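You operate a simulated robot arm through the tools that you are given. There is no shell and no other tool.

You run a simulated two-armed robot. Do the job below in one go: nothing can be reset, and whatever is moved stays where it is left.

TASK
Reset the blue trainer's counter and count it up to 4.
Fine: power on, black dial to COUNT, reset button once, then the clock button 4 times; leave the white switches.

It is judged by the outcome, as a careful person would: the job done as asked, and still so three seconds after it is handed in. It fails if anything else is knocked over, pushed out of place, dropped, spilled or broken.

THE ROBOT
Two 7-joint arms with two-finger parallel grippers on one trunk that stands fixed in place. Base frame: the origin is at the foot of the trunk, x ahead of it, y to its left, z up. Lengths are in mm, angles in rad, forces in N, time in s.
The left shoulder is at [30, 119, 1035], the right one opposite. With the tool pointing down near the work surface each hand reaches from about 280 to 680 mm from the base axis, measured 20 degrees to its own side. Payload 3.43 kg a hand.
Tool frame (each hand has its own): the origin (TCP) lies between the finger pads and is the grasp point; the fingertips stand 30 mm ahead of it; z points along the fingers, y is the line along which they close. Largest opening 94 mm; finger width 28, thickness 10; the body of the gripper, 50 by 96 mm, starts 55 mm behind the TCP.
Orientation is told as [roll, pitch, yaw] about the base's x, y, z axes, in that order, counted from this pose: with the fingers straight down and closing along the base's y, the tool's x points along the base's -x, its y along +y and its z along -z.

THE INTERFACE
- The arms move only by the tool drive_tool. It takes "left_plan", "right_plan" or both (then of equal length, played together; a hand with none holds still); each is a list of rows, each an object of numbers (a shift or turn left out is 0, a gripper value left out holds the last): "x", "y", "z": the shift along the tool's x, y, z in mm; "ax", "ay", "az": the turn, a rotation vector about the tool's x, y, z in degrees. In form: [{"x": .., "y": .., "z": .., "ax": .., "ay": .., "az": ..}, ...]. A call has 1 to 20 rows; each row is the pose to reach, as a shift and turn from the pose commanded when the call began, along the tool's axes at that moment. "left_grip" and "right_grip" are, for a hand that has rows, the closure in counts, from 0 (fully open) to 255 (shut), set as the call begins (left out, the last holds). Each row takes 0.2 s and may step no farther than 50 mm and 0.15 rad from the row before; otherwise, or with a gripper value out of range, the whole call is refused. A pose out of reach is approached as far as the arm can. The call stops where the force on the tool passes 40 N (or 10 N more than at its start, if that is more) or the arm is blocked; 0.2 s more then pass. The fingers move at their own pace (about 72 mm/s each) and stop on an object; they squeeze with about 37 N. The grip force told is the motor's: it shows also when the fingers shut on nothing. Time passes only in rows, and 0.2 s behind the last, so rows that repeat a pose let the fingers close. The reply holds the time, the measured pose of the TCP, the force on the tool along the base axes, the opening and the grip force, in the units named above and with some noise, with the torque about the TCP (base axes, N m) and any sound that the robot's microphone picked up, and new pictures: "pictures" is both (left out), scene, wrist or none (wrist: the cameras of the hands that moved).
- Cameras (640 x 400 px; columns grow to the right, rows downward): "scene" is now at [37.6, -29.2, 1735]; the picture's right is [-0.40, -0.92, 0.00], its down [-0.73, 0.32, -0.61] and it looks along [0.56, -0.24, -0.79] (base axes); focal length 344 px, centre (320, 200). "left" rides on the left gripper at [76, -14, -103] in its tool frame; the picture's right is [0.18, 0.98, 0.00], its down [-0.75, 0.14, -0.64] and it looks along [-0.63, 0.12, 0.77] (tool axes); focal length 243 px, centre (320, 200). "right" rides on the right gripper at [76, 14, -102] in its tool frame; the picture's right is [-0.18, 0.98, 0.00], its down [-0.75, -0.14, -0.64] and it looks along [-0.63, -0.12, 0.77] (tool axes); focal length 243 px, centre (320, 200). There is no depth. A picture from a camera that has moved, and an enlarged one, comes with that camera's place and axes in the base frame and with its lens.
- slide_trunk(by): slides the trunk up (or, below 0, down) by that many mm; the arms and the scene camera ride with it, the base frame stays. It gives what a move gives, with no picture.
- pan_tilt(pan, tilt): turns the head with the scene camera to pan (to the left, within 2.496 rad either way) and tilt (down, from -0.506 to 1.204), counted from straight ahead of the robot. It gives what a move gives, and a new picture of the scene camera.
- inspect(camera, box): a new picture of the part [left, top, right, bottom] of that camera's present view, enlarged. The clock stands still meanwhile.
- hand_in(): hands the job in; it is judged then, once.

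Nothing tells you positions but the pictures and the camera data. Unless the task says otherwise, let go and move clear before handing in.

The tools are called by a JSON object that holds its "fn" and its "kwargs". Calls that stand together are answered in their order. drive_tool: Moves the arms, as the interface text tells. Its arguments: {"type":"object","properties":{"left_plan":{"type":"array"},"left_grip":{"type":"number"},"right_plan":{"type":"array"},"right_grip":{"type":"number"},"pictures":{"type":"string","enum":["both","scene","wrist","none"]}},"required":[]} The other tools are called the same way: slide_trunk (by) slides the trunk up or down; pan_tilt (pan, tilt) turns the head that bears the scene camera; inspect (camera, box) takes an enlarged picture of a part of a camera's view; hand_in () hands the job in.

At the start:

```text
clock: 0.0
left_eef_pos: [429.0, 31.5, 1208.3]
left_ee_rot: [-0.001, -0.002, 0.0]
left_force: [-0.9, -0.4, 0.2]
left_torque: [-0.03, 0.0, 0.0]
left_grip_width: 94.1
left_grip_force: 0.1
right_eef_pos: [454.3, -382.9, 1162.4]
right_ee_rot: [0.0, 0.001, 0.001]
right_force: [-0.7, -0.2, 0.5]
right_torque: [0.02, 0.0, 0.0]
right_grip_width: 94.1
right_grip_force: 0.1
trunk travel left (down, up): [-300.0, 110.0]
head pan, tilt: [-0.412, 0.916]
```

scene: 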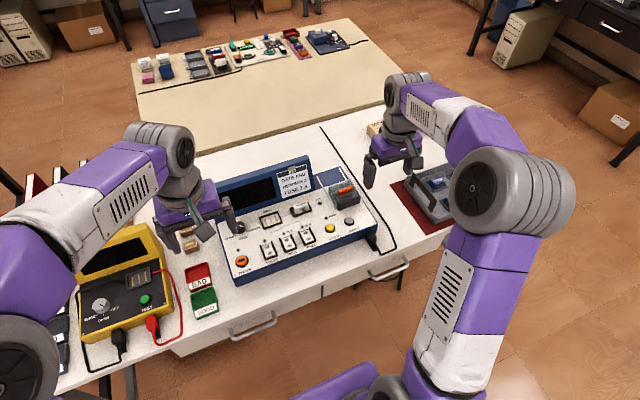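
right: 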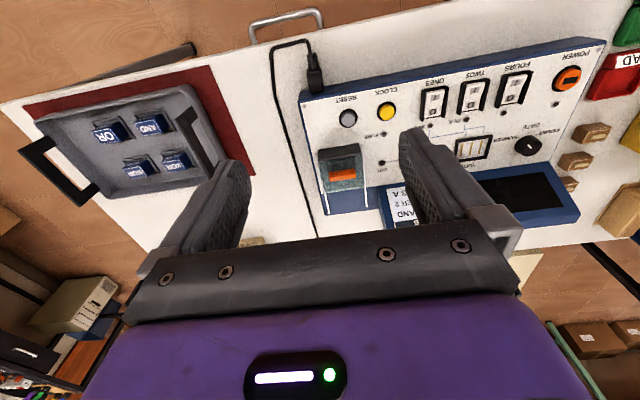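
left: 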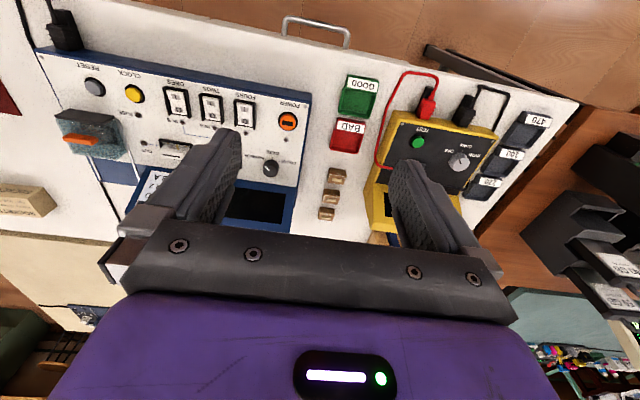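

The blue trainer sits in the middle of the bench with the orange power rocker at its left, the black dial behind it, and the reset (grey) and clock (yellow) buttons on the right. I'll zoom in first to locate each control and read its labels.

{"fn": "inspect", "kwargs": {"camera": "scene", "box": [210, 150, 390, 290]}}

{"fn": "inspect", "kwargs": {"camera": "left", "box": [40, 30, 340, 230]}}

{"fn": "inspect", "kwargs": {"camera": "right", "box": [300, 20, 620, 230]}}

```text
2.86 times, centred on (300, 220) of scene
camera zoom: at [37.6, -29.2, 1735.0], right [-0.4, -0.92, 0.0], down [-0.73, 0.32, -0.61], along [0.56, -0.24, -0.79], focal length 984 px, centre (377, 143)
```

zoom: 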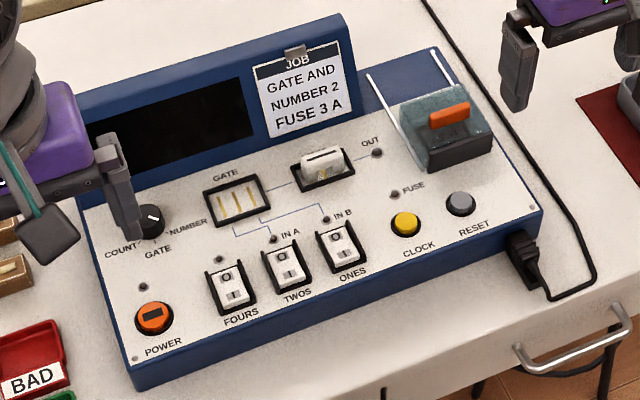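

```text
2.00 times, centred on (190, 130) of left
camera zoom: at [352.5, 17.9, 1311.2], right [-0.18, 0.98, 0.0], down [0.75, 0.14, 0.64], along [0.63, 0.12, -0.77], focal length 485 px, centre (580, 340)
```

zoom: 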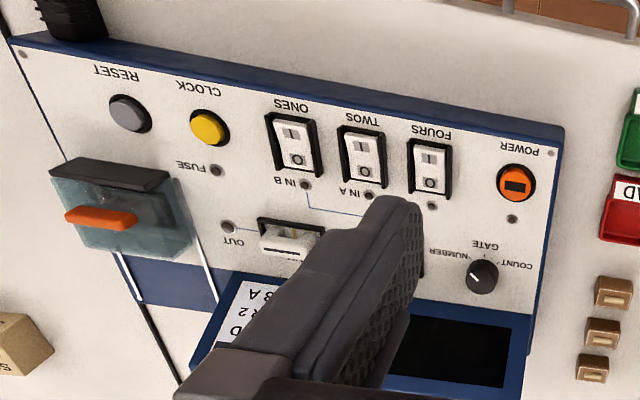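

```text
1.90 times, centred on (460, 125) of right
camera zoom: at [377.9, -368.2, 1265.3], right [0.18, 0.98, 0.0], down [0.75, -0.14, 0.64], along [0.63, -0.12, -0.77], focal length 462 px, centre (53, 343)
```

zoom: 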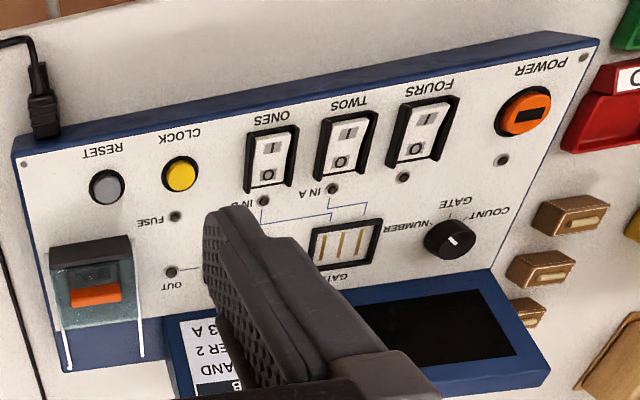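

The two wrist views agree on these positions:

| Control | x | y | z |
|---|---|---|---|
| Power | 545 | -8 | 852 |
| Dial top | 653 | -33 | 859 |
| Clock | 545 | -285 | 851 |
| Reset | 545 | -350 | 851 |

Next I'll bring the left hand, fingers closed, above the power button for a closer look.

{"fn": "drive_tool", "kwargs": {"left_plan": [{"x": -20, "y": -7, "z": 40}, {"x": -40, "y": -14, "z": 80}, {"x": -60, "y": -21, "z": 120}, {"x": -80, "y": -28, "z": 160}, {"x": -100, "y": -35, "z": 200}, {"x": -116, "y": -39.5, "z": 240}, {"x": -116, "y": -39.5, "z": 248}, {"x": -116, "y": -39.5, "z": 248}], "left_grip": 255, "pictures": "both"}}

```text
clock: 1.8
left_eef_pos: [545.6, -10.0, 961.7]
left_ee_rot: [0.001, -0.001, 0.001]
left_force: [0.3, 0.1, 0.1]
left_torque: [0.0, 0.0, 0.02]
left_grip_width: 0.0
left_grip_force: 32.9
right_eef_pos: [455.5, -382.7, 1163.0]
right_ee_rot: [-0.001, 0.0, -0.001]
right_force: [0.9, -0.2, 0.0]
right_torque: [0.0, 0.0, 0.0]
right_grip_width: 93.9
right_grip_force: 0.0
trunk travel left (down, up): [-300.0, 110.0]
head pan, tilt: [-0.412, 0.916]
camera scene: at [38.1, -29.4, 1735.0], right [-0.4, -0.92, 0.0], down [-0.73, 0.32, -0.61], along [0.56, -0.24, -0.79], focal length 344 px, centre (320, 200)
camera left: at [469.7, -22.6, 1063.5], right [-0.18, 0.98, 0.0], down [0.75, 0.14, 0.64], along [0.63, 0.12, -0.77], focal length 243 px, centre (320, 200)
```

scene: 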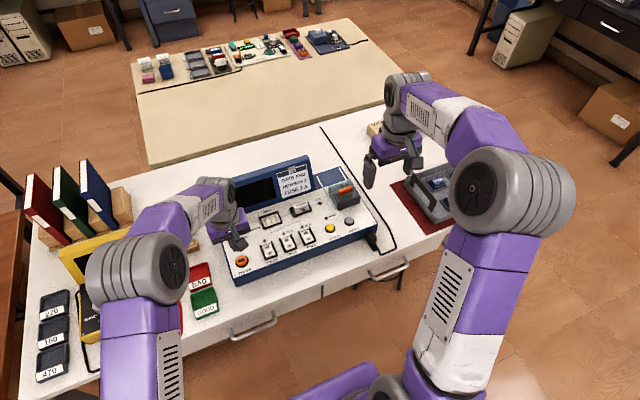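
left: 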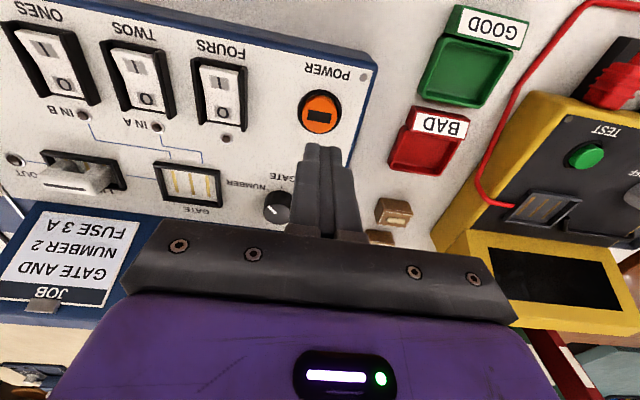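

{"fn": "inspect", "kwargs": {"camera": "left", "box": [230, 60, 390, 240]}}

{"fn": "inspect", "kwargs": {"camera": "right", "box": [490, 40, 610, 180]}}

{"fn": "inspect", "kwargs": {"camera": "scene", "box": [210, 170, 390, 290]}}

```text
2.22 times, centred on (310, 150) of left
camera zoom: at [469.7, -22.6, 1063.5], right [-0.18, 0.98, 0.0], down [0.75, 0.14, 0.64], along [0.63, 0.12, -0.77], focal length 539 px, centre (342, 311)
```

zoom: 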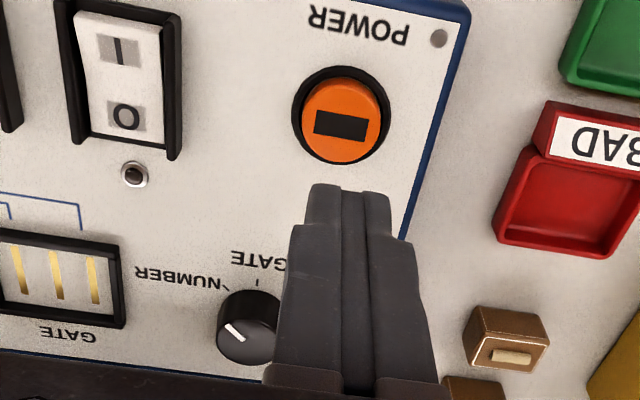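

```text
2.86 times, centred on (550, 110) of right
camera zoom: at [378.3, -368.3, 1265.2], right [0.18, 0.98, 0.0], down [0.75, -0.14, 0.64], along [0.63, -0.12, -0.77], focal length 693 px, centre (-337, 457)
```

zoom: 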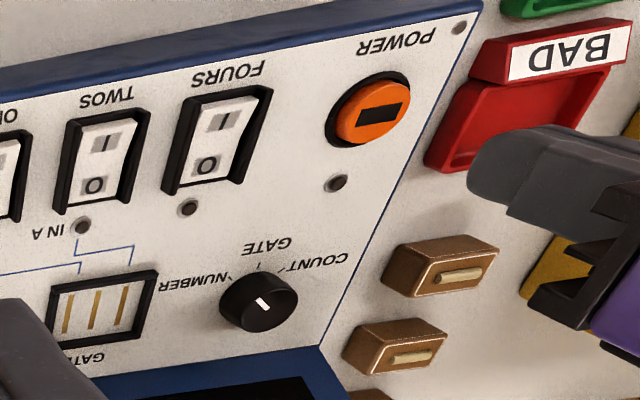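

```text
3.33 times, centred on (300, 230) of scene
camera zoom: at [38.1, -29.4, 1735.0], right [-0.4, -0.92, 0.0], down [-0.73, 0.32, -0.61], along [0.56, -0.24, -0.79], focal length 1147 px, centre (387, 100)
```

zoom: 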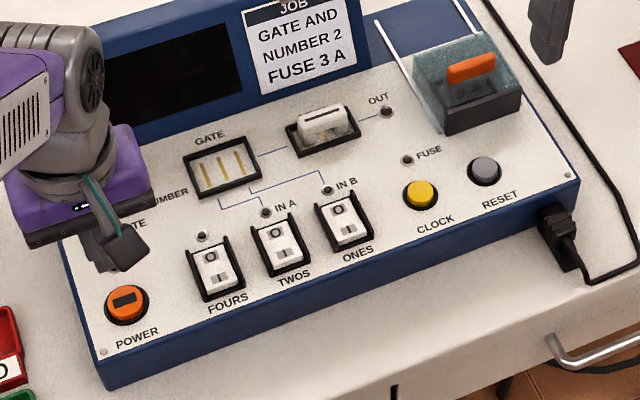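

The dial seems to point at NUMBER now, and the power control is a round orange push button that is off. I'll lower the closed fingertips to just above it.

{"fn": "drive_tool", "kwargs": {"left_plan": [{"y": 1, "z": 30}, {"y": 1, "z": 55}, {"y": 1, "z": 68}, {"y": 1, "z": 70}], "pictures": "both"}}

{"fn": "inspect", "kwargs": {"camera": "left", "box": [220, 60, 420, 240]}}

{"fn": "inspect", "kwargs": {"camera": "scene", "box": [200, 200, 300, 280]}}

```text
clock: 2.8
left_eef_pos: [544.1, -7.6, 892.0]
left_ee_rot: [0.0, 0.0, 0.001]
left_force: [-0.8, 0.0, 1.4]
left_torque: [0.01, 0.03, -0.03]
left_grip_width: 0.0
left_grip_force: 33.4
right_eef_pos: [454.4, -383.2, 1164.6]
right_ee_rot: [0.0, 0.0, 0.001]
right_force: [0.1, -0.5, 0.4]
right_torque: [-0.04, 0.03, -0.02]
right_grip_width: 94.0
right_grip_force: 0.1
trunk travel left (down, up): [-300.0, 110.0]
head pan, tilt: [-0.412, 0.916]
camera scene: at [37.1, -29.3, 1735.1], right [-0.4, -0.92, 0.0], down [-0.73, 0.32, -0.61], along [0.56, -0.24, -0.79], focal length 344 px, centre (320, 200)
camera left: at [468.2, -20.4, 993.5], right [-0.18, 0.98, 0.0], down [0.75, 0.14, 0.64], along [0.63, 0.12, -0.77], focal length 243 px, centre (320, 200)
```

scene: 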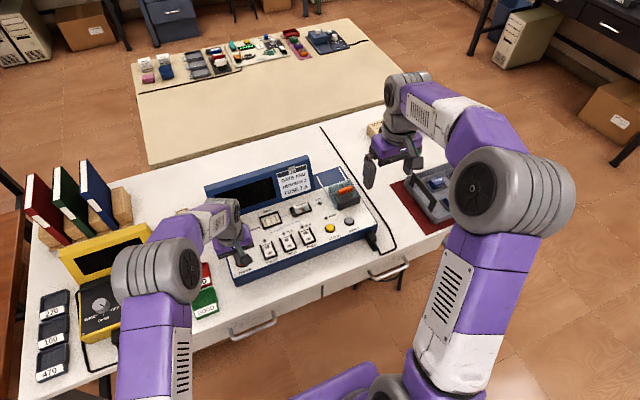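
left: 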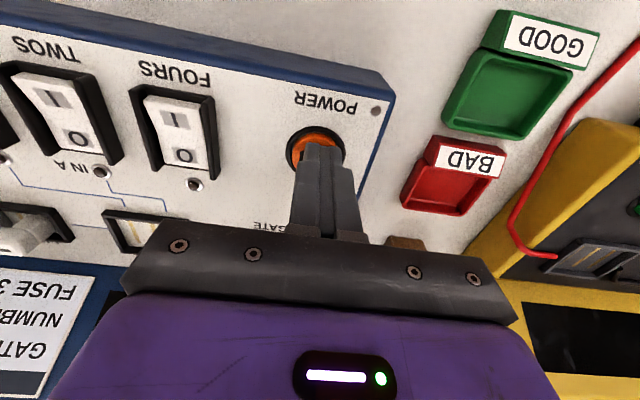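

```text
2.22 times, centred on (320, 150) of left
camera zoom: at [468.2, -20.4, 993.5], right [-0.18, 0.98, 0.0], down [0.75, 0.14, 0.64], along [0.63, 0.12, -0.77], focal length 539 px, centre (320, 311)
```

zoom: 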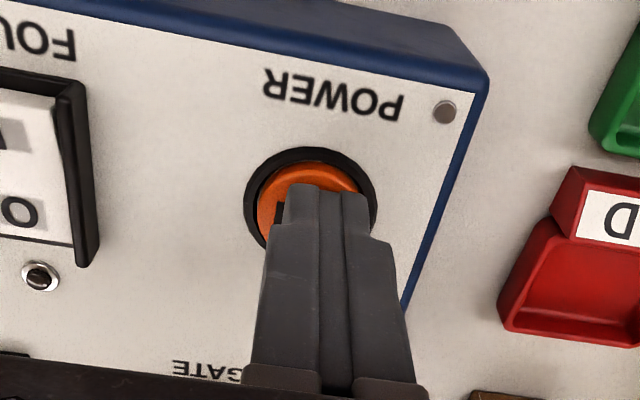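

```text
5.00 times, centred on (250, 240) of scene
camera zoom: at [37.1, -29.3, 1735.1], right [-0.4, -0.92, 0.0], down [-0.73, 0.32, -0.61], along [0.56, -0.24, -0.79], focal length 1721 px, centre (670, 0)
```

zoom: 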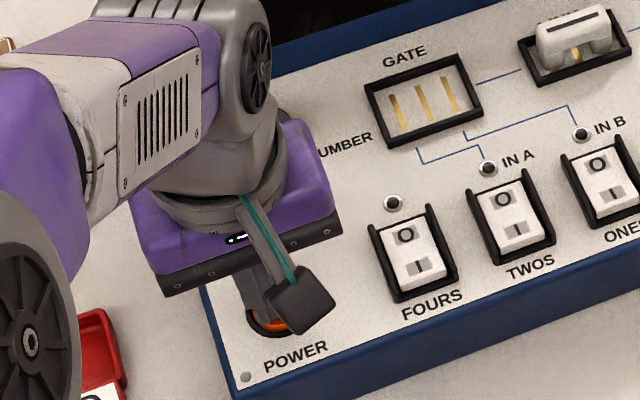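

The fingertips are centred on the button, about 10 mm above it. I'll press down slowly and watch for the force step and a click.

{"fn": "drive_tool", "kwargs": {"left_plan": [{"z": 3}, {"z": 6}, {"z": 8}, {"z": 9}, {"z": 10}, {"z": 11}, {"z": 12}], "pictures": "wrist"}}

```text
clock: 4.2
left_eef_pos: [545.1, -7.8, 885.8]
left_ee_rot: [-0.001, -0.004, 0.0]
left_force: [-11.2, 3.4, 22.0]
left_torque: [0.11, 0.31, -0.02]
left_grip_width: 0.0
left_grip_force: 33.2
right_eef_pos: [452.0, -382.1, 1164.6]
right_ee_rot: [-0.002, -0.001, -0.002]
right_force: [-0.1, 0.1, -0.6]
right_torque: [0.0, -0.01, -0.04]
right_grip_width: 93.9
right_grip_force: 0.0
trunk travel left (down, up): [-300.0, 110.0]
head pan, tilt: [-0.412, 0.916]
heard: click
stopped in row 7 (left hand): the force on the tool passed its limit at 41 N (the readings are from after the stop); the commanded pose is now the measured one
camera left: at [468.7, -20.6, 986.9], right [-0.18, 0.98, 0.0], down [0.75, 0.14, 0.65], along [0.63, 0.12, -0.76], focal length 243 px, centre (320, 200)
```

left: 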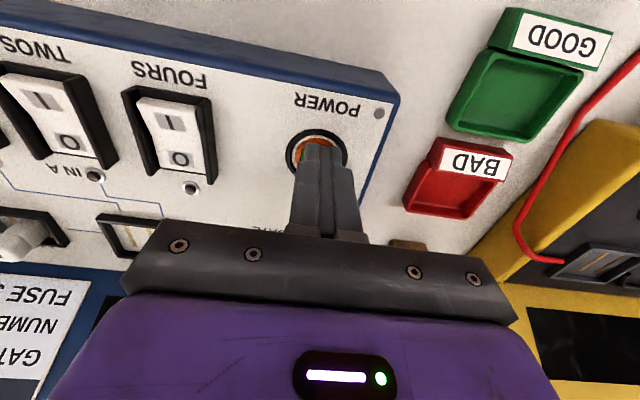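

A click was heard. I'll lift off and check whether the power is on.

{"fn": "drive_tool", "kwargs": {"left_plan": [{"z": -10}, {"z": -40}, {"z": -75}, {"z": -75}], "pictures": "both"}}

{"fn": "inspect", "kwargs": {"camera": "left", "box": [230, 60, 390, 240]}}

{"fn": "inspect", "kwargs": {"camera": "scene", "box": [200, 150, 390, 290]}}

{"fn": "inspect", "kwargs": {"camera": "right", "box": [300, 20, 620, 230]}}

```text
clock: 5.2
left_eef_pos: [546.4, -6.9, 958.9]
left_ee_rot: [0.0, -0.004, 0.001]
left_force: [-0.3, 0.1, 0.1]
left_torque: [0.01, -0.02, 0.0]
left_grip_width: 0.1
left_grip_force: 33.0
right_eef_pos: [454.2, -382.5, 1163.0]
right_ee_rot: [-0.001, 0.001, -0.002]
right_force: [-0.8, -0.4, -0.7]
right_torque: [-0.03, -0.01, 0.01]
right_grip_width: 94.3
right_grip_force: 0.1
trunk travel left (down, up): [-300.0, 110.0]
head pan, tilt: [-0.412, 0.916]
camera scene: at [37.6, -29.1, 1735.0], right [-0.4, -0.92, 0.0], down [-0.73, 0.32, -0.61], along [0.56, -0.24, -0.79], focal length 344 px, centre (320, 200)
camera left: at [470.2, -20.0, 1060.8], right [-0.18, 0.98, 0.0], down [0.75, 0.14, 0.64], along [0.63, 0.12, -0.76], focal length 243 px, centre (320, 200)
```

scene: 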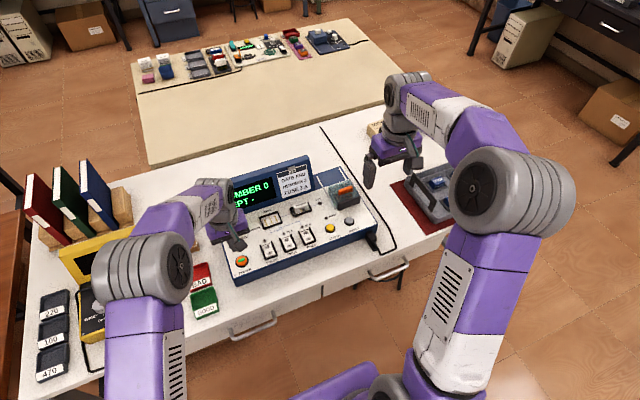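
left: 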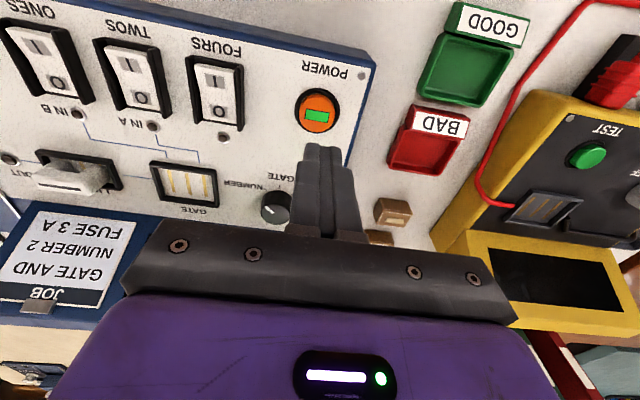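

```text
2.22 times, centred on (310, 150) of left
camera zoom: at [470.2, -20.0, 1060.8], right [-0.18, 0.98, 0.0], down [0.75, 0.14, 0.64], along [0.63, 0.12, -0.76], focal length 539 px, centre (342, 311)
```

zoom: 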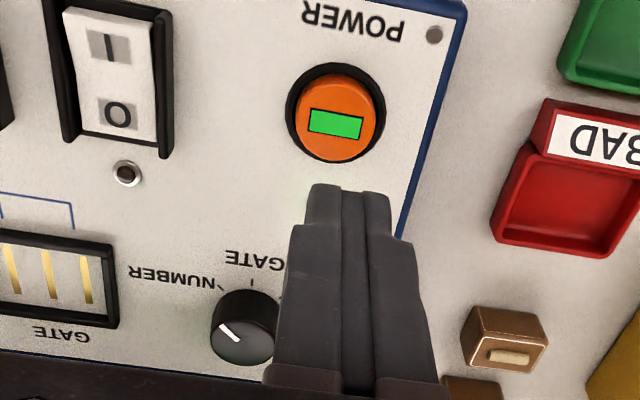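

```text
2.86 times, centred on (295, 220) of scene
camera zoom: at [37.6, -29.1, 1735.0], right [-0.4, -0.92, 0.0], down [-0.73, 0.32, -0.61], along [0.56, -0.24, -0.79], focal length 984 px, centre (391, 143)
```

zoom: 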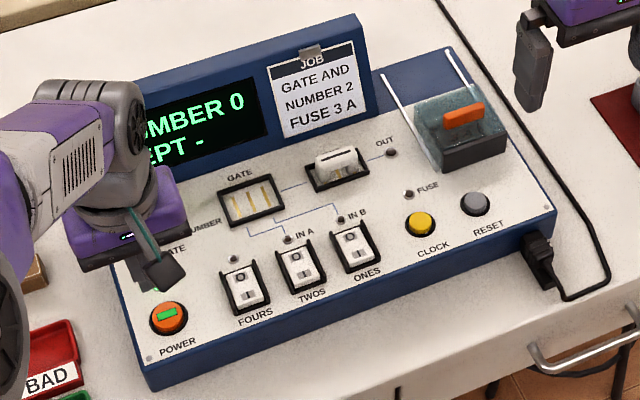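

```text
1.90 times, centred on (460, 125) of right
camera zoom: at [377.9, -368.1, 1265.3], right [0.18, 0.98, 0.0], down [0.75, -0.14, 0.64], along [0.63, -0.12, -0.77], focal length 462 px, centre (53, 343)
```

zoom: 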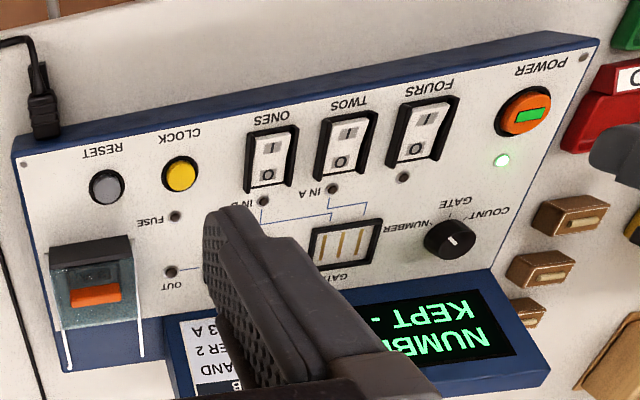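

Power is on, and the display reads "NUMBER 0 / KEPT -", so the dial is at NUMBER. The knob is about 30 mm across, centred near (655, -34) with its top at z≈870. I'll move the left hand above it, part open and pre-turned by -45° so there's room to twist it to COUNT.

{"fn": "drive_tool", "kwargs": {"left_plan": [{"x": -18, "y": -4.5, "z": -6, "az": -7.5}, {"x": -36, "y": -9, "z": -11, "az": -15}, {"x": -54, "y": -13.5, "z": -11, "az": -22.5}, {"x": -72, "y": -18, "z": -11, "az": -30}, {"x": -90, "y": -22.5, "z": -11, "az": -37.5}, {"x": -108.5, "y": -27, "z": -11, "az": -45}, {"x": -108.5, "y": -27, "z": -11, "az": -45}], "left_grip": 130, "pictures": "both"}}

{"fn": "inspect", "kwargs": {"camera": "scene", "box": [180, 130, 360, 260]}}

{"fn": "inspect", "kwargs": {"camera": "left", "box": [180, 60, 480, 260]}}

{"fn": "inspect", "kwargs": {"camera": "right", "box": [450, 20, 640, 230]}}

```text
clock: 6.8
left_eef_pos: [622.3, -26.7, 975.0]
left_ee_rot: [-0.002, -0.002, 0.787]
left_force: [-1.1, 0.2, 0.7]
left_torque: [0.0, -0.02, 0.02]
left_grip_width: 46.0
left_grip_force: 0.1
left hand out of reach, approached as far as the arm can: row 5, 6, 7
right_eef_pos: [453.4, -381.6, 1162.9]
right_ee_rot: [0.0, 0.0, 0.0]
right_force: [0.0, 0.3, -0.6]
right_torque: [0.02, 0.03, 0.05]
right_grip_width: 93.9
right_grip_force: 0.1
trunk travel left (down, up): [-300.0, 110.0]
head pan, tilt: [-0.412, 0.916]
camera scene: at [37.1, -29.4, 1735.0], right [-0.4, -0.92, 0.0], down [-0.73, 0.32, -0.61], along [0.56, -0.24, -0.79], focal length 344 px, centre (320, 200)
camera left: at [578.2, -88.2, 1076.6], right [-0.83, 0.56, 0.0], down [0.43, 0.63, 0.64], along [0.37, 0.53, -0.77], focal length 243 px, centre (320, 200)
```

scene: 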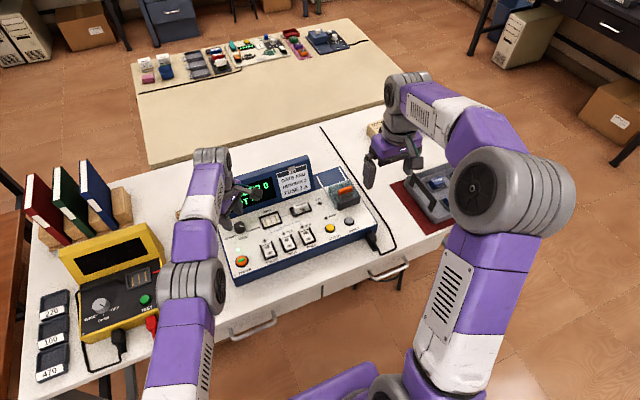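
left: 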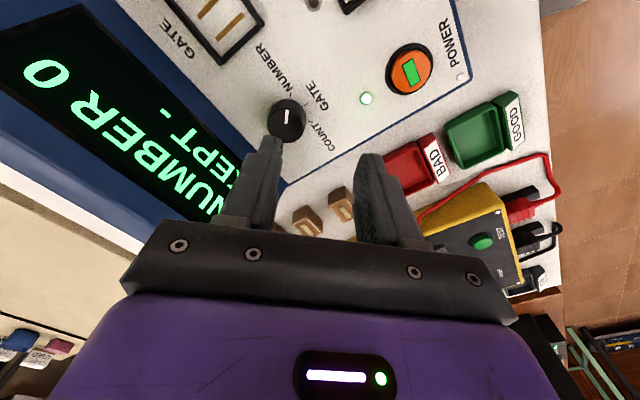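

```text
3.08 times, centred on (270, 195) of scene
camera zoom: at [37.1, -29.4, 1735.0], right [-0.4, -0.92, 0.0], down [-0.73, 0.32, -0.61], along [0.56, -0.24, -0.79], focal length 1059 px, centre (474, 215)
```

zoom: 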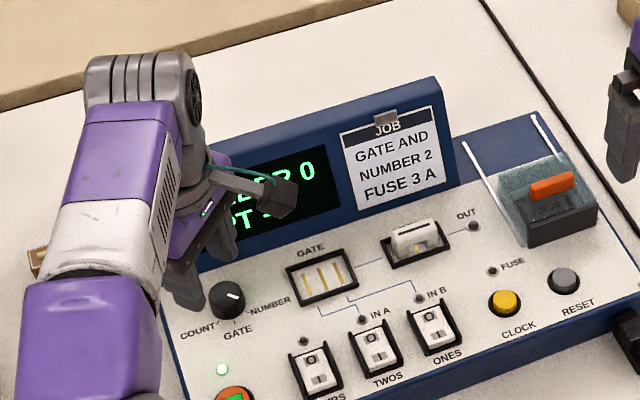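

```text
2.00 times, centred on (330, 160) of left
camera zoom: at [578.2, -88.2, 1076.6], right [-0.83, 0.56, 0.0], down [0.43, 0.63, 0.64], along [0.37, 0.53, -0.77], focal length 485 px, centre (300, 280)
```

zoom: 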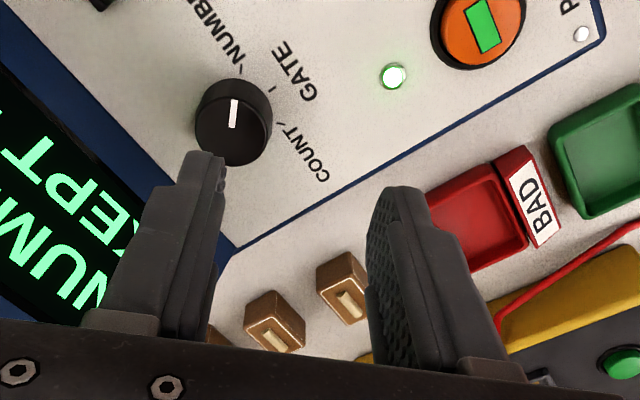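

```text
1.90 times, centred on (545, 125) of right
camera zoom: at [377.6, -368.3, 1265.4], right [0.18, 0.98, 0.0], down [0.75, -0.14, 0.64], along [0.63, -0.12, -0.77], focal length 462 px, centre (-109, 343)
```

zoom: 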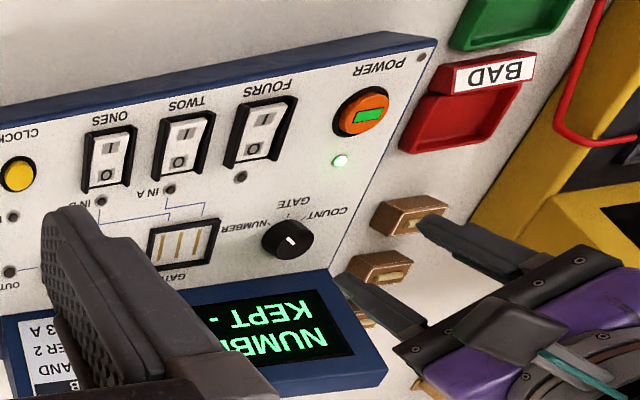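

The left arm stops short of the dial at x≈622, and the right shoulder is closer to it. I'll park the left hand up and to the left, then use the right arm for the dial and the buttons, raising the trunk a little for more reach.

{"fn": "drive_tool", "kwargs": {"left_plan": [{"z": -40, "az": 2}, {"y": 35, "z": -60, "az": 8}, {"x": -1, "y": 70, "z": -80, "az": 14}, {"x": -2, "y": 105, "z": -100, "az": 20}, {"x": -3, "y": 140, "z": -120, "az": 26}, {"x": -4, "y": 175, "z": -140, "az": 32}, {"x": -5, "y": 210, "z": -155, "az": 38}, {"x": -6, "y": 245, "z": -170, "az": 42}, {"x": -7, "y": 275, "z": -175, "az": 45}], "left_grip": 255, "pictures": "scene"}}

{"fn": "slide_trunk", "kwargs": {"by": 75}}

```text
clock: 8.8
left_eef_pos: [429.5, 174.5, 1148.6]
left_ee_rot: [-0.004, -0.005, -0.003]
left_force: [0.2, -0.4, -0.2]
left_torque: [0.0, -0.02, 0.0]
left_grip_width: 0.1
left_grip_force: 32.9
right_eef_pos: [453.9, -383.0, 1163.0]
right_ee_rot: [0.0, 0.0, 0.0]
right_force: [-0.5, 0.1, 0.0]
right_torque: [-0.01, 0.0, 0.01]
right_grip_width: 93.8
right_grip_force: 0.0
trunk travel left (down, up): [-300.0, 110.0]
head pan, tilt: [-0.412, 0.916]
camera scene: at [36.8, -28.5, 1735.1], right [-0.4, -0.92, 0.0], down [-0.73, 0.32, -0.61], along [0.56, -0.24, -0.79], focal length 344 px, centre (320, 200)
```

scene: 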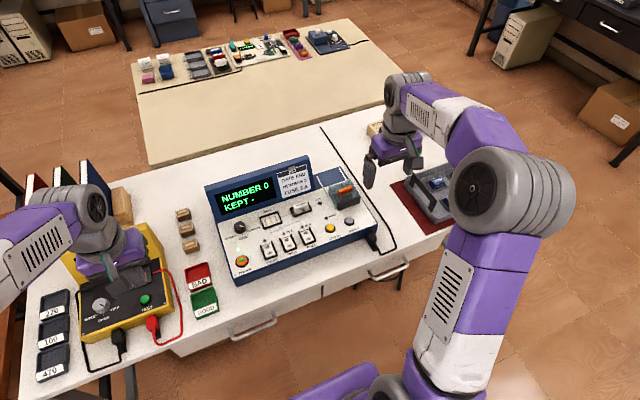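

```text
clock: 9.9
left_eef_pos: [432.0, 173.2, 1222.9]
left_ee_rot: [-0.001, -0.004, -0.001]
left_force: [0.2, 0.6, 0.1]
left_torque: [0.03, -0.02, 0.01]
left_grip_width: 0.0
left_grip_force: 33.2
right_eef_pos: [454.7, -382.3, 1237.3]
right_ee_rot: [-0.002, 0.0, -0.001]
right_force: [-0.5, -0.8, 0.0]
right_torque: [-0.04, 0.01, -0.02]
right_grip_width: 93.8
right_grip_force: 0.1
trunk travel left (down, up): [-375.0, 35.0]
head pan, tilt: [-0.412, 0.916]
```

The left hand is parked and the panel is clear. I'll bring the right hand over the dial with the same -45° pre-turn and the fingers part open.

{"fn": "drive_tool", "kwargs": {"right_plan": [{"x": -15, "y": 32, "z": 24, "az": -4.5}, {"x": -31, "y": 64, "z": 48, "az": -9}, {"x": -46, "y": 97, "z": 72, "az": -13.5}, {"x": -62, "y": 129, "z": 96, "az": -18}, {"x": -77, "y": 161, "z": 120, "az": -22.5}, {"x": -93, "y": 193, "z": 144, "az": -27}, {"x": -108, "y": 225, "z": 168, "az": -31.5}, {"x": -124, "y": 258, "z": 192, "az": -36}, {"x": -139, "y": 290, "z": 216, "az": -40.5}, {"x": -155, "y": 322, "z": 237, "az": -45}, {"x": -180, "y": 348, "z": 265, "az": -45}, {"x": -200, "y": 348, "z": 290, "az": -45}, {"x": -200, "y": 348, "z": 290, "az": -45}], "right_grip": 130, "pictures": "both"}}

{"fn": "inspect", "kwargs": {"camera": "right", "box": [180, 60, 480, 260]}}

{"fn": "inspect", "kwargs": {"camera": "scene", "box": [180, 130, 360, 260]}}

```text
clock: 12.8
left_eef_pos: [430.9, 173.5, 1223.4]
left_ee_rot: [-0.002, -0.005, 0.0]
left_force: [0.1, 0.5, -1.1]
left_torque: [-0.02, -0.01, -0.03]
left_grip_width: 0.0
left_grip_force: 33.1
right_eef_pos: [631.0, -40.5, 956.4]
right_ee_rot: [0.0, 0.0, 0.786]
right_force: [0.0, 0.3, 0.6]
right_torque: [-0.02, -0.01, -0.01]
right_grip_width: 46.2
right_grip_force: 0.0
right hand out of reach, approached as far as the arm can: row 12, 13
trunk travel left (down, up): [-375.0, 35.0]
head pan, tilt: [-0.412, 0.916]
camera scene: at [38.3, -27.9, 1810.0], right [-0.4, -0.92, 0.0], down [-0.73, 0.32, -0.61], along [0.56, -0.24, -0.79], focal length 344 px, centre (320, 200)
camera right: at [567.3, -85.4, 1057.9], right [-0.57, 0.82, 0.0], down [0.63, 0.43, 0.64], along [0.53, 0.36, -0.77], focal length 243 px, centre (320, 200)
```

scene: 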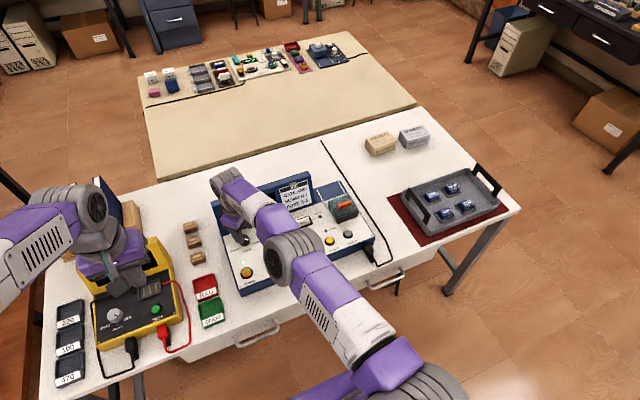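
right: 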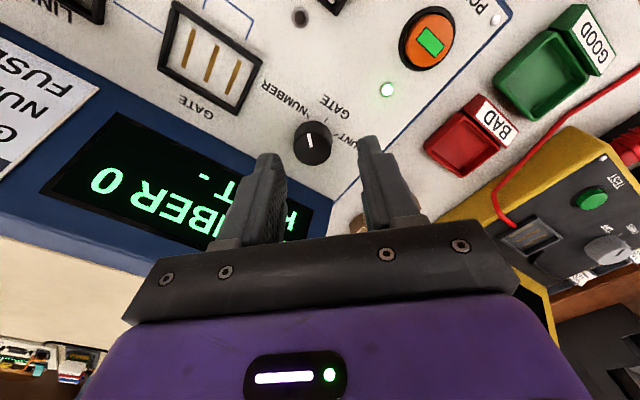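

```text
2.00 times, centred on (330, 160) of right
camera zoom: at [567.3, -85.4, 1057.9], right [-0.57, 0.82, 0.0], down [0.63, 0.43, 0.64], along [0.53, 0.36, -0.77], focal length 485 px, centre (300, 280)
```

zoom: 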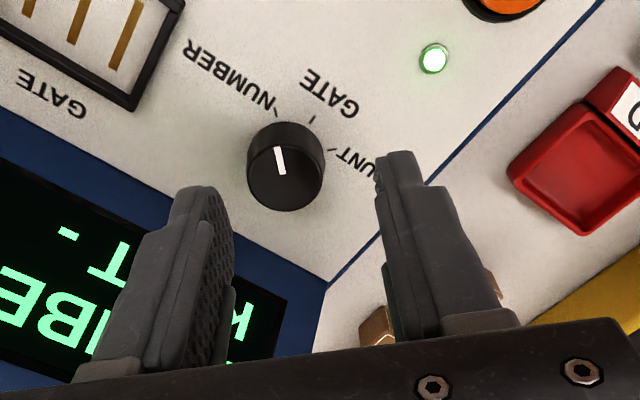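

```text
3.08 times, centred on (270, 195) of scene
camera zoom: at [38.3, -27.9, 1810.0], right [-0.4, -0.92, 0.0], down [-0.73, 0.32, -0.61], along [0.56, -0.24, -0.79], focal length 1059 px, centre (474, 215)
```

zoom: 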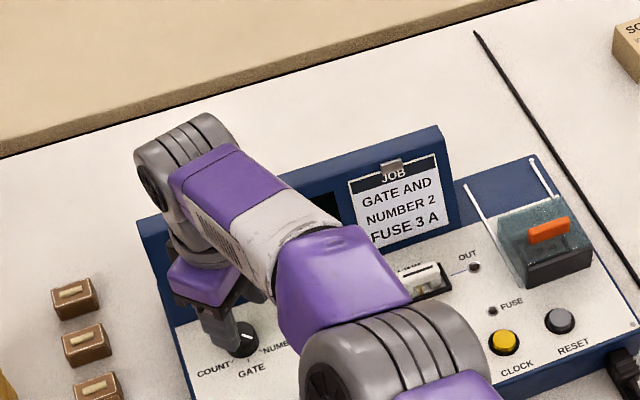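

The right hand also stops short, at x≈631. Reach depends on height, so I'll go lower, staying above the knob, and try moving outward there.

{"fn": "drive_tool", "kwargs": {"right_plan": [{"z": 20}, {"z": 38}, {"x": -7, "y": -4, "z": 38}, {"x": -14, "y": -8, "z": 38}, {"x": -20, "y": -12, "z": 38}, {"x": -20, "y": -12, "z": 38}], "pictures": "wrist"}}

```text
clock: 14.2
left_eef_pos: [431.1, 172.7, 1223.8]
left_ee_rot: [-0.001, -0.004, 0.002]
left_force: [0.9, 0.1, -0.4]
left_torque: [0.01, 0.03, -0.01]
left_grip_width: 0.2
left_grip_force: 33.1
right_eef_pos: [625.6, -41.7, 921.2]
right_ee_rot: [-0.001, 0.0, 0.785]
right_force: [-0.1, -0.4, 0.1]
right_torque: [0.01, 0.01, -0.01]
right_grip_width: 46.3
right_grip_force: 0.0
right hand out of reach, approached as far as the arm can: row 2, 3, 4, 5, 6
trunk travel left (down, up): [-375.0, 35.0]
head pan, tilt: [-0.412, 0.916]
camera right: at [561.3, -86.2, 1024.3], right [-0.56, 0.83, 0.0], down [0.63, 0.43, 0.64], along [0.53, 0.36, -0.77], focal length 243 px, centre (320, 200)
```

right: 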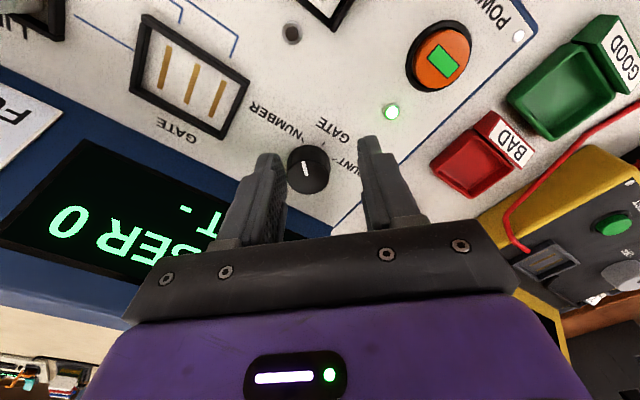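

Reach got worse lower down, so the trunk is too high for the dial. From these stops I get a best trunk height of about 65 mm below its original position, plus a slight outward tilt of the hand. I'll first raise and draw back the right hand, then lower the trunk.

{"fn": "drive_tool", "kwargs": {"right_plan": [{"z": -40}, {"x": 12, "y": 12, "z": -75, "az": 7.5}, {"x": 25, "y": 25, "z": -110, "az": 15}, {"x": 40, "y": 40, "z": -145, "az": 22}, {"x": 50, "y": 50, "z": -180, "az": 30}, {"x": 50, "y": 50, "z": -200, "az": 37}, {"x": 50, "y": 50, "z": -200, "az": 37}], "pictures": "none"}}

{"fn": "slide_trunk", "kwargs": {"by": -140}}

```text
clock: 15.8
left_eef_pos: [429.9, 173.0, 1222.6]
left_ee_rot: [-0.002, -0.005, 0.001]
left_force: [-0.6, 0.3, 0.2]
left_torque: [0.0, -0.02, -0.01]
left_grip_width: 0.0
left_grip_force: 33.4
right_eef_pos: [628.9, -27.4, 1134.7]
right_ee_rot: [0.0, 0.0, 0.138]
right_force: [-0.5, -0.7, 0.4]
right_torque: [-0.02, 0.03, -0.01]
right_grip_width: 45.9
right_grip_force: 0.1
right hand out of reach, approached as far as the arm can: row 1, 2, 3, 4, 5, 6, 7
trunk travel left (down, up): [-375.0, 35.0]
head pan, tilt: [-0.412, 0.916]
```

```text
clock: 17.4
left_eef_pos: [431.5, 172.7, 1082.9]
left_ee_rot: [-0.002, -0.005, -0.001]
left_force: [0.1, -0.6, 0.4]
left_torque: [0.03, -0.03, 0.01]
left_grip_width: 0.0
left_grip_force: 33.0
right_eef_pos: [628.5, -27.4, 994.4]
right_ee_rot: [0.0, -0.001, 0.14]
right_force: [0.5, -1.0, 0.2]
right_torque: [-0.01, -0.03, 0.04]
right_grip_width: 46.3
right_grip_force: 0.1
trunk travel left (down, up): [-235.0, 175.0]
head pan, tilt: [-0.412, 0.916]
```

The right arm seems to have locked straight, because it barely followed the pull-back. I'll draw it back toward the robot and up a little to unbend it.

{"fn": "drive_tool", "kwargs": {"right_plan": [{"x": 15, "z": 0}, {"x": 30, "z": -5}, {"x": 50, "z": -10}, {"x": 70, "z": -15}, {"x": 70, "z": -15}], "pictures": "both"}}

```text
clock: 18.6
left_eef_pos: [430.4, 171.9, 1083.3]
left_ee_rot: [-0.002, -0.006, 0.001]
left_force: [-0.1, -0.1, -0.3]
left_torque: [0.02, 0.01, 0.0]
left_grip_width: 0.0
left_grip_force: 33.0
right_eef_pos: [623.7, -22.4, 1013.1]
right_ee_rot: [0.0, 0.002, 0.14]
right_force: [0.2, 0.6, -0.6]
right_torque: [0.02, 0.02, -0.02]
right_grip_width: 46.1
right_grip_force: 0.1
right hand out of reach, approached as far as the arm can: row 1, 2, 3, 4, 5
trunk travel left (down, up): [-235.0, 175.0]
head pan, tilt: [-0.412, 0.916]
camera scene: at [37.7, -29.3, 1670.0], right [-0.4, -0.92, 0.0], down [-0.73, 0.32, -0.61], along [0.56, -0.24, -0.79], focal length 344 px, centre (320, 200)
camera right: at [546.1, -18.3, 1116.1], right [0.05, 1.0, 0.0], down [0.77, -0.03, 0.64], along [0.64, -0.03, -0.77], focal length 243 px, centre (320, 200)
```

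scene: 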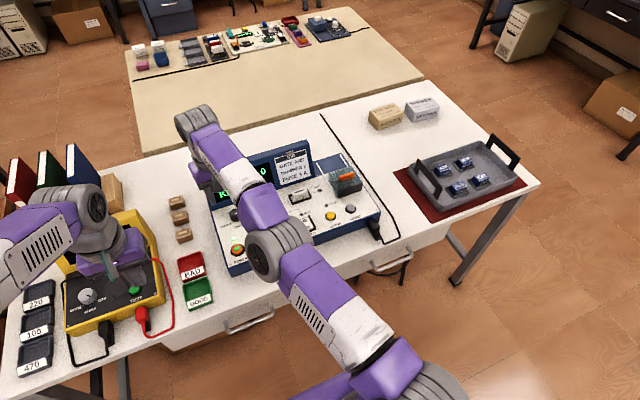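
right: 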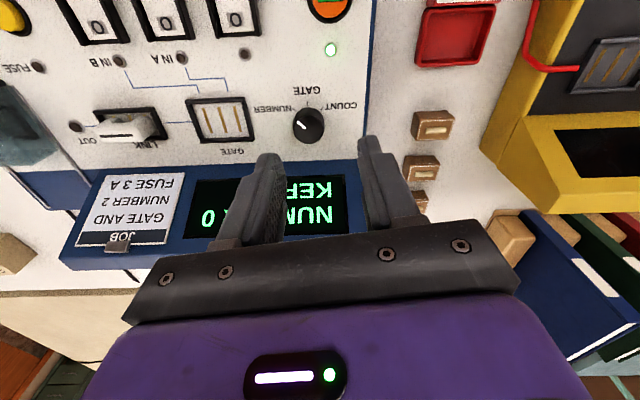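

The arm is fully straight and the solver can't bend the elbow from there when moving up. I'll move down and back instead, which should bend the elbow the natural way. There's plenty of clearance, since the fingertips are at z≈983.

{"fn": "drive_tool", "kwargs": {"right_plan": [{"x": 10, "z": 20}, {"x": 20, "z": 40}, {"x": 40, "z": 55}, {"x": 60, "z": 60}, {"x": 60, "z": 60}], "pictures": "none"}}

```text
clock: 19.8
left_eef_pos: [431.6, 172.8, 1082.7]
left_ee_rot: [-0.002, -0.006, 0.0]
left_force: [-0.1, 0.2, -0.6]
left_torque: [-0.01, -0.01, 0.0]
left_grip_width: 0.0
left_grip_force: 32.9
right_eef_pos: [629.0, -14.2, 959.8]
right_ee_rot: [0.002, 0.003, 0.14]
right_force: [0.7, -0.6, -0.3]
right_torque: [0.0, 0.02, 0.01]
right_grip_width: 45.7
right_grip_force: 0.0
right hand out of reach, approached as far as the arm can: row 1, 2, 3, 4, 5
trunk travel left (down, up): [-235.0, 175.0]
head pan, tilt: [-0.412, 0.916]
```

It's still locked straight. I'll try a sideways sweep to the right with some pull-back at this height, which is clear of everything on the panel.

{"fn": "drive_tool", "kwargs": {"right_plan": [{"x": 10, "y": -30, "z": -5}, {"x": 25, "y": -70, "z": -10}, {"x": 45, "y": -110, "z": -15}, {"x": 70, "y": -150, "z": -20}, {"x": 90, "y": -180, "z": -20}, {"x": 90, "y": -180, "z": -20}], "pictures": "scene"}}

```text
clock: 21.2
left_eef_pos: [430.7, 172.3, 1083.1]
left_ee_rot: [-0.001, -0.005, -0.001]
left_force: [-0.4, -0.5, 0.5]
left_torque: [0.0, 0.01, 0.01]
left_grip_width: 0.0
left_grip_force: 32.8
right_eef_pos: [645.0, -205.2, 995.3]
right_ee_rot: [0.0, 0.002, 0.14]
right_force: [-0.7, -0.6, -0.7]
right_torque: [-0.01, -0.01, 0.0]
right_grip_width: 46.2
right_grip_force: 0.0
right hand out of reach, approached as far as the arm can: row 1, 2, 3, 4, 5, 6
trunk travel left (down, up): [-235.0, 175.0]
head pan, tilt: [-0.412, 0.916]
camera scene: at [37.5, -28.9, 1670.0], right [-0.4, -0.92, 0.0], down [-0.73, 0.32, -0.61], along [0.56, -0.24, -0.79], focal length 344 px, centre (320, 200)
```

scene: 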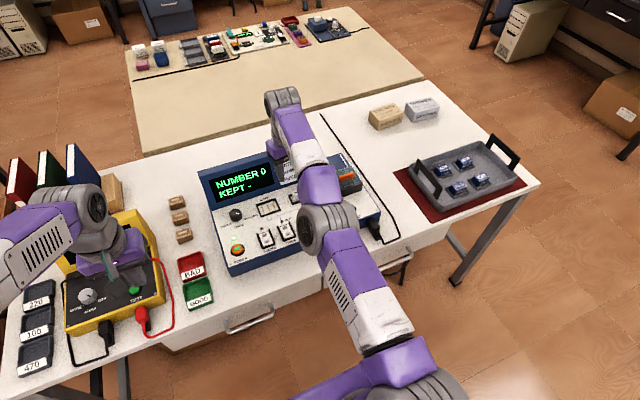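

The right arm is still straight; it's at (645, -205, 995) and clear of everything. I'll raise the trunk so there's room for a long downward and inward move, which should flex the elbow from its elbow-up side.

{"fn": "slide_trunk", "kwargs": {"by": 170}}

{"fn": "drive_tool", "kwargs": {"right_plan": [{"x": 20, "z": 40}, {"x": 45, "z": 75}, {"x": 75, "z": 110}, {"x": 110, "z": 140}, {"x": 150, "z": 160}, {"x": 195, "z": 165}, {"x": 240, "z": 165}, {"x": 240, "z": 165}], "pictures": "scene"}}

```text
clock: 23.1
left_eef_pos: [431.9, 173.2, 1252.4]
left_ee_rot: [0.0, -0.005, -0.001]
left_force: [-1.2, 0.4, 0.3]
left_torque: [-0.03, -0.02, 0.01]
left_grip_width: 0.0
left_grip_force: 32.8
right_eef_pos: [644.0, -205.5, 1163.3]
right_ee_rot: [0.0, 0.002, 0.14]
right_force: [1.0, -0.6, 0.3]
right_torque: [0.02, -0.02, 0.02]
right_grip_width: 46.2
right_grip_force: 0.0
trunk travel left (down, up): [-405.0, 5.0]
head pan, tilt: [-0.412, 0.916]
```

```text
clock: 24.9
left_eef_pos: [431.5, 172.1, 1252.3]
left_ee_rot: [-0.003, -0.006, 0.0]
left_force: [0.3, 0.5, 0.5]
left_torque: [0.01, 0.02, 0.0]
left_grip_width: 0.0
left_grip_force: 32.7
right_eef_pos: [630.7, -266.3, 954.2]
right_ee_rot: [-0.001, 0.004, 0.14]
right_force: [0.2, 0.6, 0.5]
right_torque: [0.01, -0.04, -0.04]
right_grip_width: 46.2
right_grip_force: 0.1
right hand out of reach, approached as far as the arm can: row 1, 2, 3, 4, 5, 6, 7, 8
trunk travel left (down, up): [-405.0, 5.0]
head pan, tilt: [-0.412, 0.916]
camera scene: at [37.6, -29.4, 1840.0], right [-0.4, -0.92, 0.0], down [-0.73, 0.32, -0.61], along [0.56, -0.24, -0.79], focal length 344 px, centre (320, 200)
```

scene: 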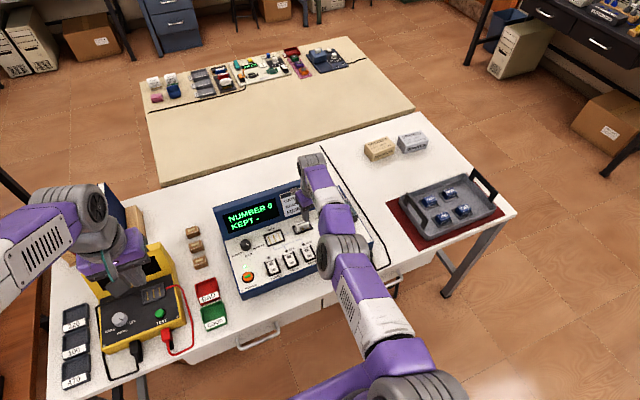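

The elbow is still straight. I'll swing the tool pitch, with the fingertips turning inward and the hand coming in and up, so the rotation itself forces the elbow to bend.

{"fn": "drive_tool", "kwargs": {"right_plan": [{"x": 30, "z": -12, "ay": 8}, {"x": 60, "z": -24, "ay": 16}, {"x": 90, "z": -36, "ay": 24}, {"x": 120, "z": -48, "ay": 32}, {"x": 150, "z": -58, "ay": 40}, {"x": 185, "z": -66, "ay": 40}, {"x": 220, "z": -70, "ay": 40}, {"x": 220, "z": -70, "ay": 40}], "pictures": "scene"}}

```text
clock: 26.7
left_eef_pos: [431.1, 172.5, 1252.6]
left_ee_rot: [-0.003, -0.004, -0.001]
left_force: [0.3, -0.1, -0.4]
left_torque: [0.0, -0.03, 0.01]
left_grip_width: 0.0
left_grip_force: 33.0
right_eef_pos: [497.6, -300.6, 1000.9]
right_ee_rot: [-0.001, 0.7, 0.141]
right_force: [0.3, -0.1, 0.0]
right_torque: [-0.03, -0.01, -0.01]
right_grip_width: 46.0
right_grip_force: 0.1
right hand out of reach, approached as far as the arm can: row 1, 2, 3, 4, 5, 6, 7, 8
trunk travel left (down, up): [-405.0, 5.0]
head pan, tilt: [-0.412, 0.916]
camera scene: at [37.6, -29.4, 1840.0], right [-0.4, -0.92, 0.0], down [-0.73, 0.32, -0.61], along [0.56, -0.24, -0.79], focal length 344 px, centre (320, 200)
```

scene: 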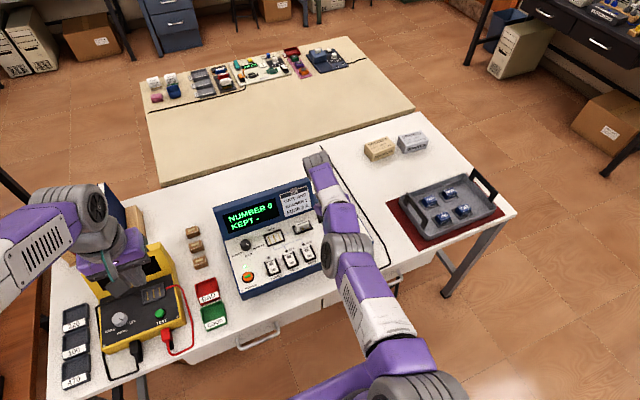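

The tilt worked, which confirms a wrist-to-TCP lever of about 200 mm, but the elbow hasn't bent. With the elbow on the right, flexing should carry the hand left, and I haven't tried that direction yet. I'll sweep left and inward at this height.

{"fn": "drive_tool", "kwargs": {"right_plan": [{"x": 6, "y": 35, "z": 5}, {"x": 15, "y": 70, "z": 12}, {"x": 25, "y": 105, "z": 20}, {"x": 37, "y": 140, "z": 30}, {"x": 50, "y": 175, "z": 41}, {"x": 61, "y": 210, "z": 51}, {"x": 61, "y": 230, "z": 51}, {"x": 61, "y": 230, "z": 51}], "pictures": "scene"}}

```text
clock: 28.5
left_eef_pos: [429.3, 169.8, 1254.4]
left_ee_rot: [0.002, -0.007, -0.001]
left_force: [-0.5, -0.5, -0.3]
left_torque: [0.03, -0.01, -0.01]
left_grip_width: 0.0
left_grip_force: 33.3
right_eef_pos: [391.8, -82.9, 1002.6]
right_ee_rot: [0.001, 0.698, 0.138]
right_force: [0.4, 0.1, 0.2]
right_torque: [0.01, -0.03, -0.06]
right_grip_width: 46.1
right_grip_force: 0.1
right hand out of reach, approached as far as the arm can: row 1, 2, 3, 4, 5
trunk travel left (down, up): [-405.0, 5.0]
head pan, tilt: [-0.412, 0.916]
camera scene: at [36.9, -33.7, 1839.9], right [-0.4, -0.92, 0.0], down [-0.73, 0.32, -0.61], along [0.56, -0.24, -0.79], focal length 344 px, centre (320, 200)
```

scene: 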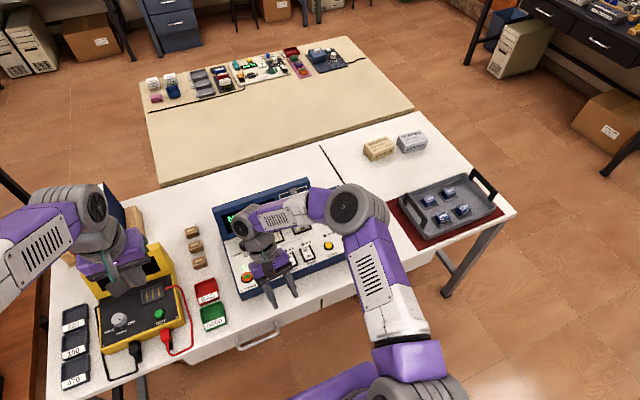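

The elbow is bent again and the arm is free. To avoid full stretch from now on, I'll work with the fingertips tilted about 15° outward. I'll raise the hand into that pose, then lower the trunk to a suitable height.

{"fn": "drive_tool", "kwargs": {"right_plan": [{"x": 2, "y": 1.5, "z": -22, "ay": -8}, {"x": 4, "y": 3, "z": -44, "ay": -16}, {"x": 6, "y": 4.5, "z": -66, "ay": -24}, {"x": 8, "y": 6, "z": -88, "ay": -32}, {"x": 9, "y": 7.5, "z": -110, "ay": -40}, {"x": 11, "y": 9, "z": -132, "ay": -48}, {"x": 12.5, "y": 10.5, "z": -155, "ay": -55}, {"x": 12.5, "y": 10.5, "z": -155, "ay": -55}], "pictures": "none"}}

```text
clock: 30.3
left_eef_pos: [431.1, 173.0, 1252.5]
left_ee_rot: [-0.002, -0.006, 0.0]
left_force: [0.1, -0.5, -0.5]
left_torque: [0.02, -0.02, 0.0]
left_grip_width: 0.1
left_grip_force: 32.8
right_eef_pos: [477.8, -60.2, 1128.9]
right_ee_rot: [0.0, -0.26, 0.14]
right_force: [0.1, 0.1, 0.1]
right_torque: [0.02, -0.02, 0.0]
right_grip_width: 46.3
right_grip_force: 0.0
trunk travel left (down, up): [-405.0, 5.0]
head pan, tilt: [-0.412, 0.916]
```

{"fn": "slide_trunk", "kwargs": {"by": -140}}

```text
clock: 32.0
left_eef_pos: [430.9, 172.3, 1111.9]
left_ee_rot: [-0.002, -0.004, 0.0]
left_force: [-0.3, 0.5, 0.8]
left_torque: [0.0, -0.01, 0.01]
left_grip_width: 0.0
left_grip_force: 32.8
right_eef_pos: [478.2, -59.4, 990.5]
right_ee_rot: [0.0, -0.26, 0.14]
right_force: [-0.3, -0.2, -0.5]
right_torque: [-0.02, -0.03, 0.02]
right_grip_width: 45.8
right_grip_force: 0.1
trunk travel left (down, up): [-265.0, 145.0]
head pan, tilt: [-0.412, 0.916]
```

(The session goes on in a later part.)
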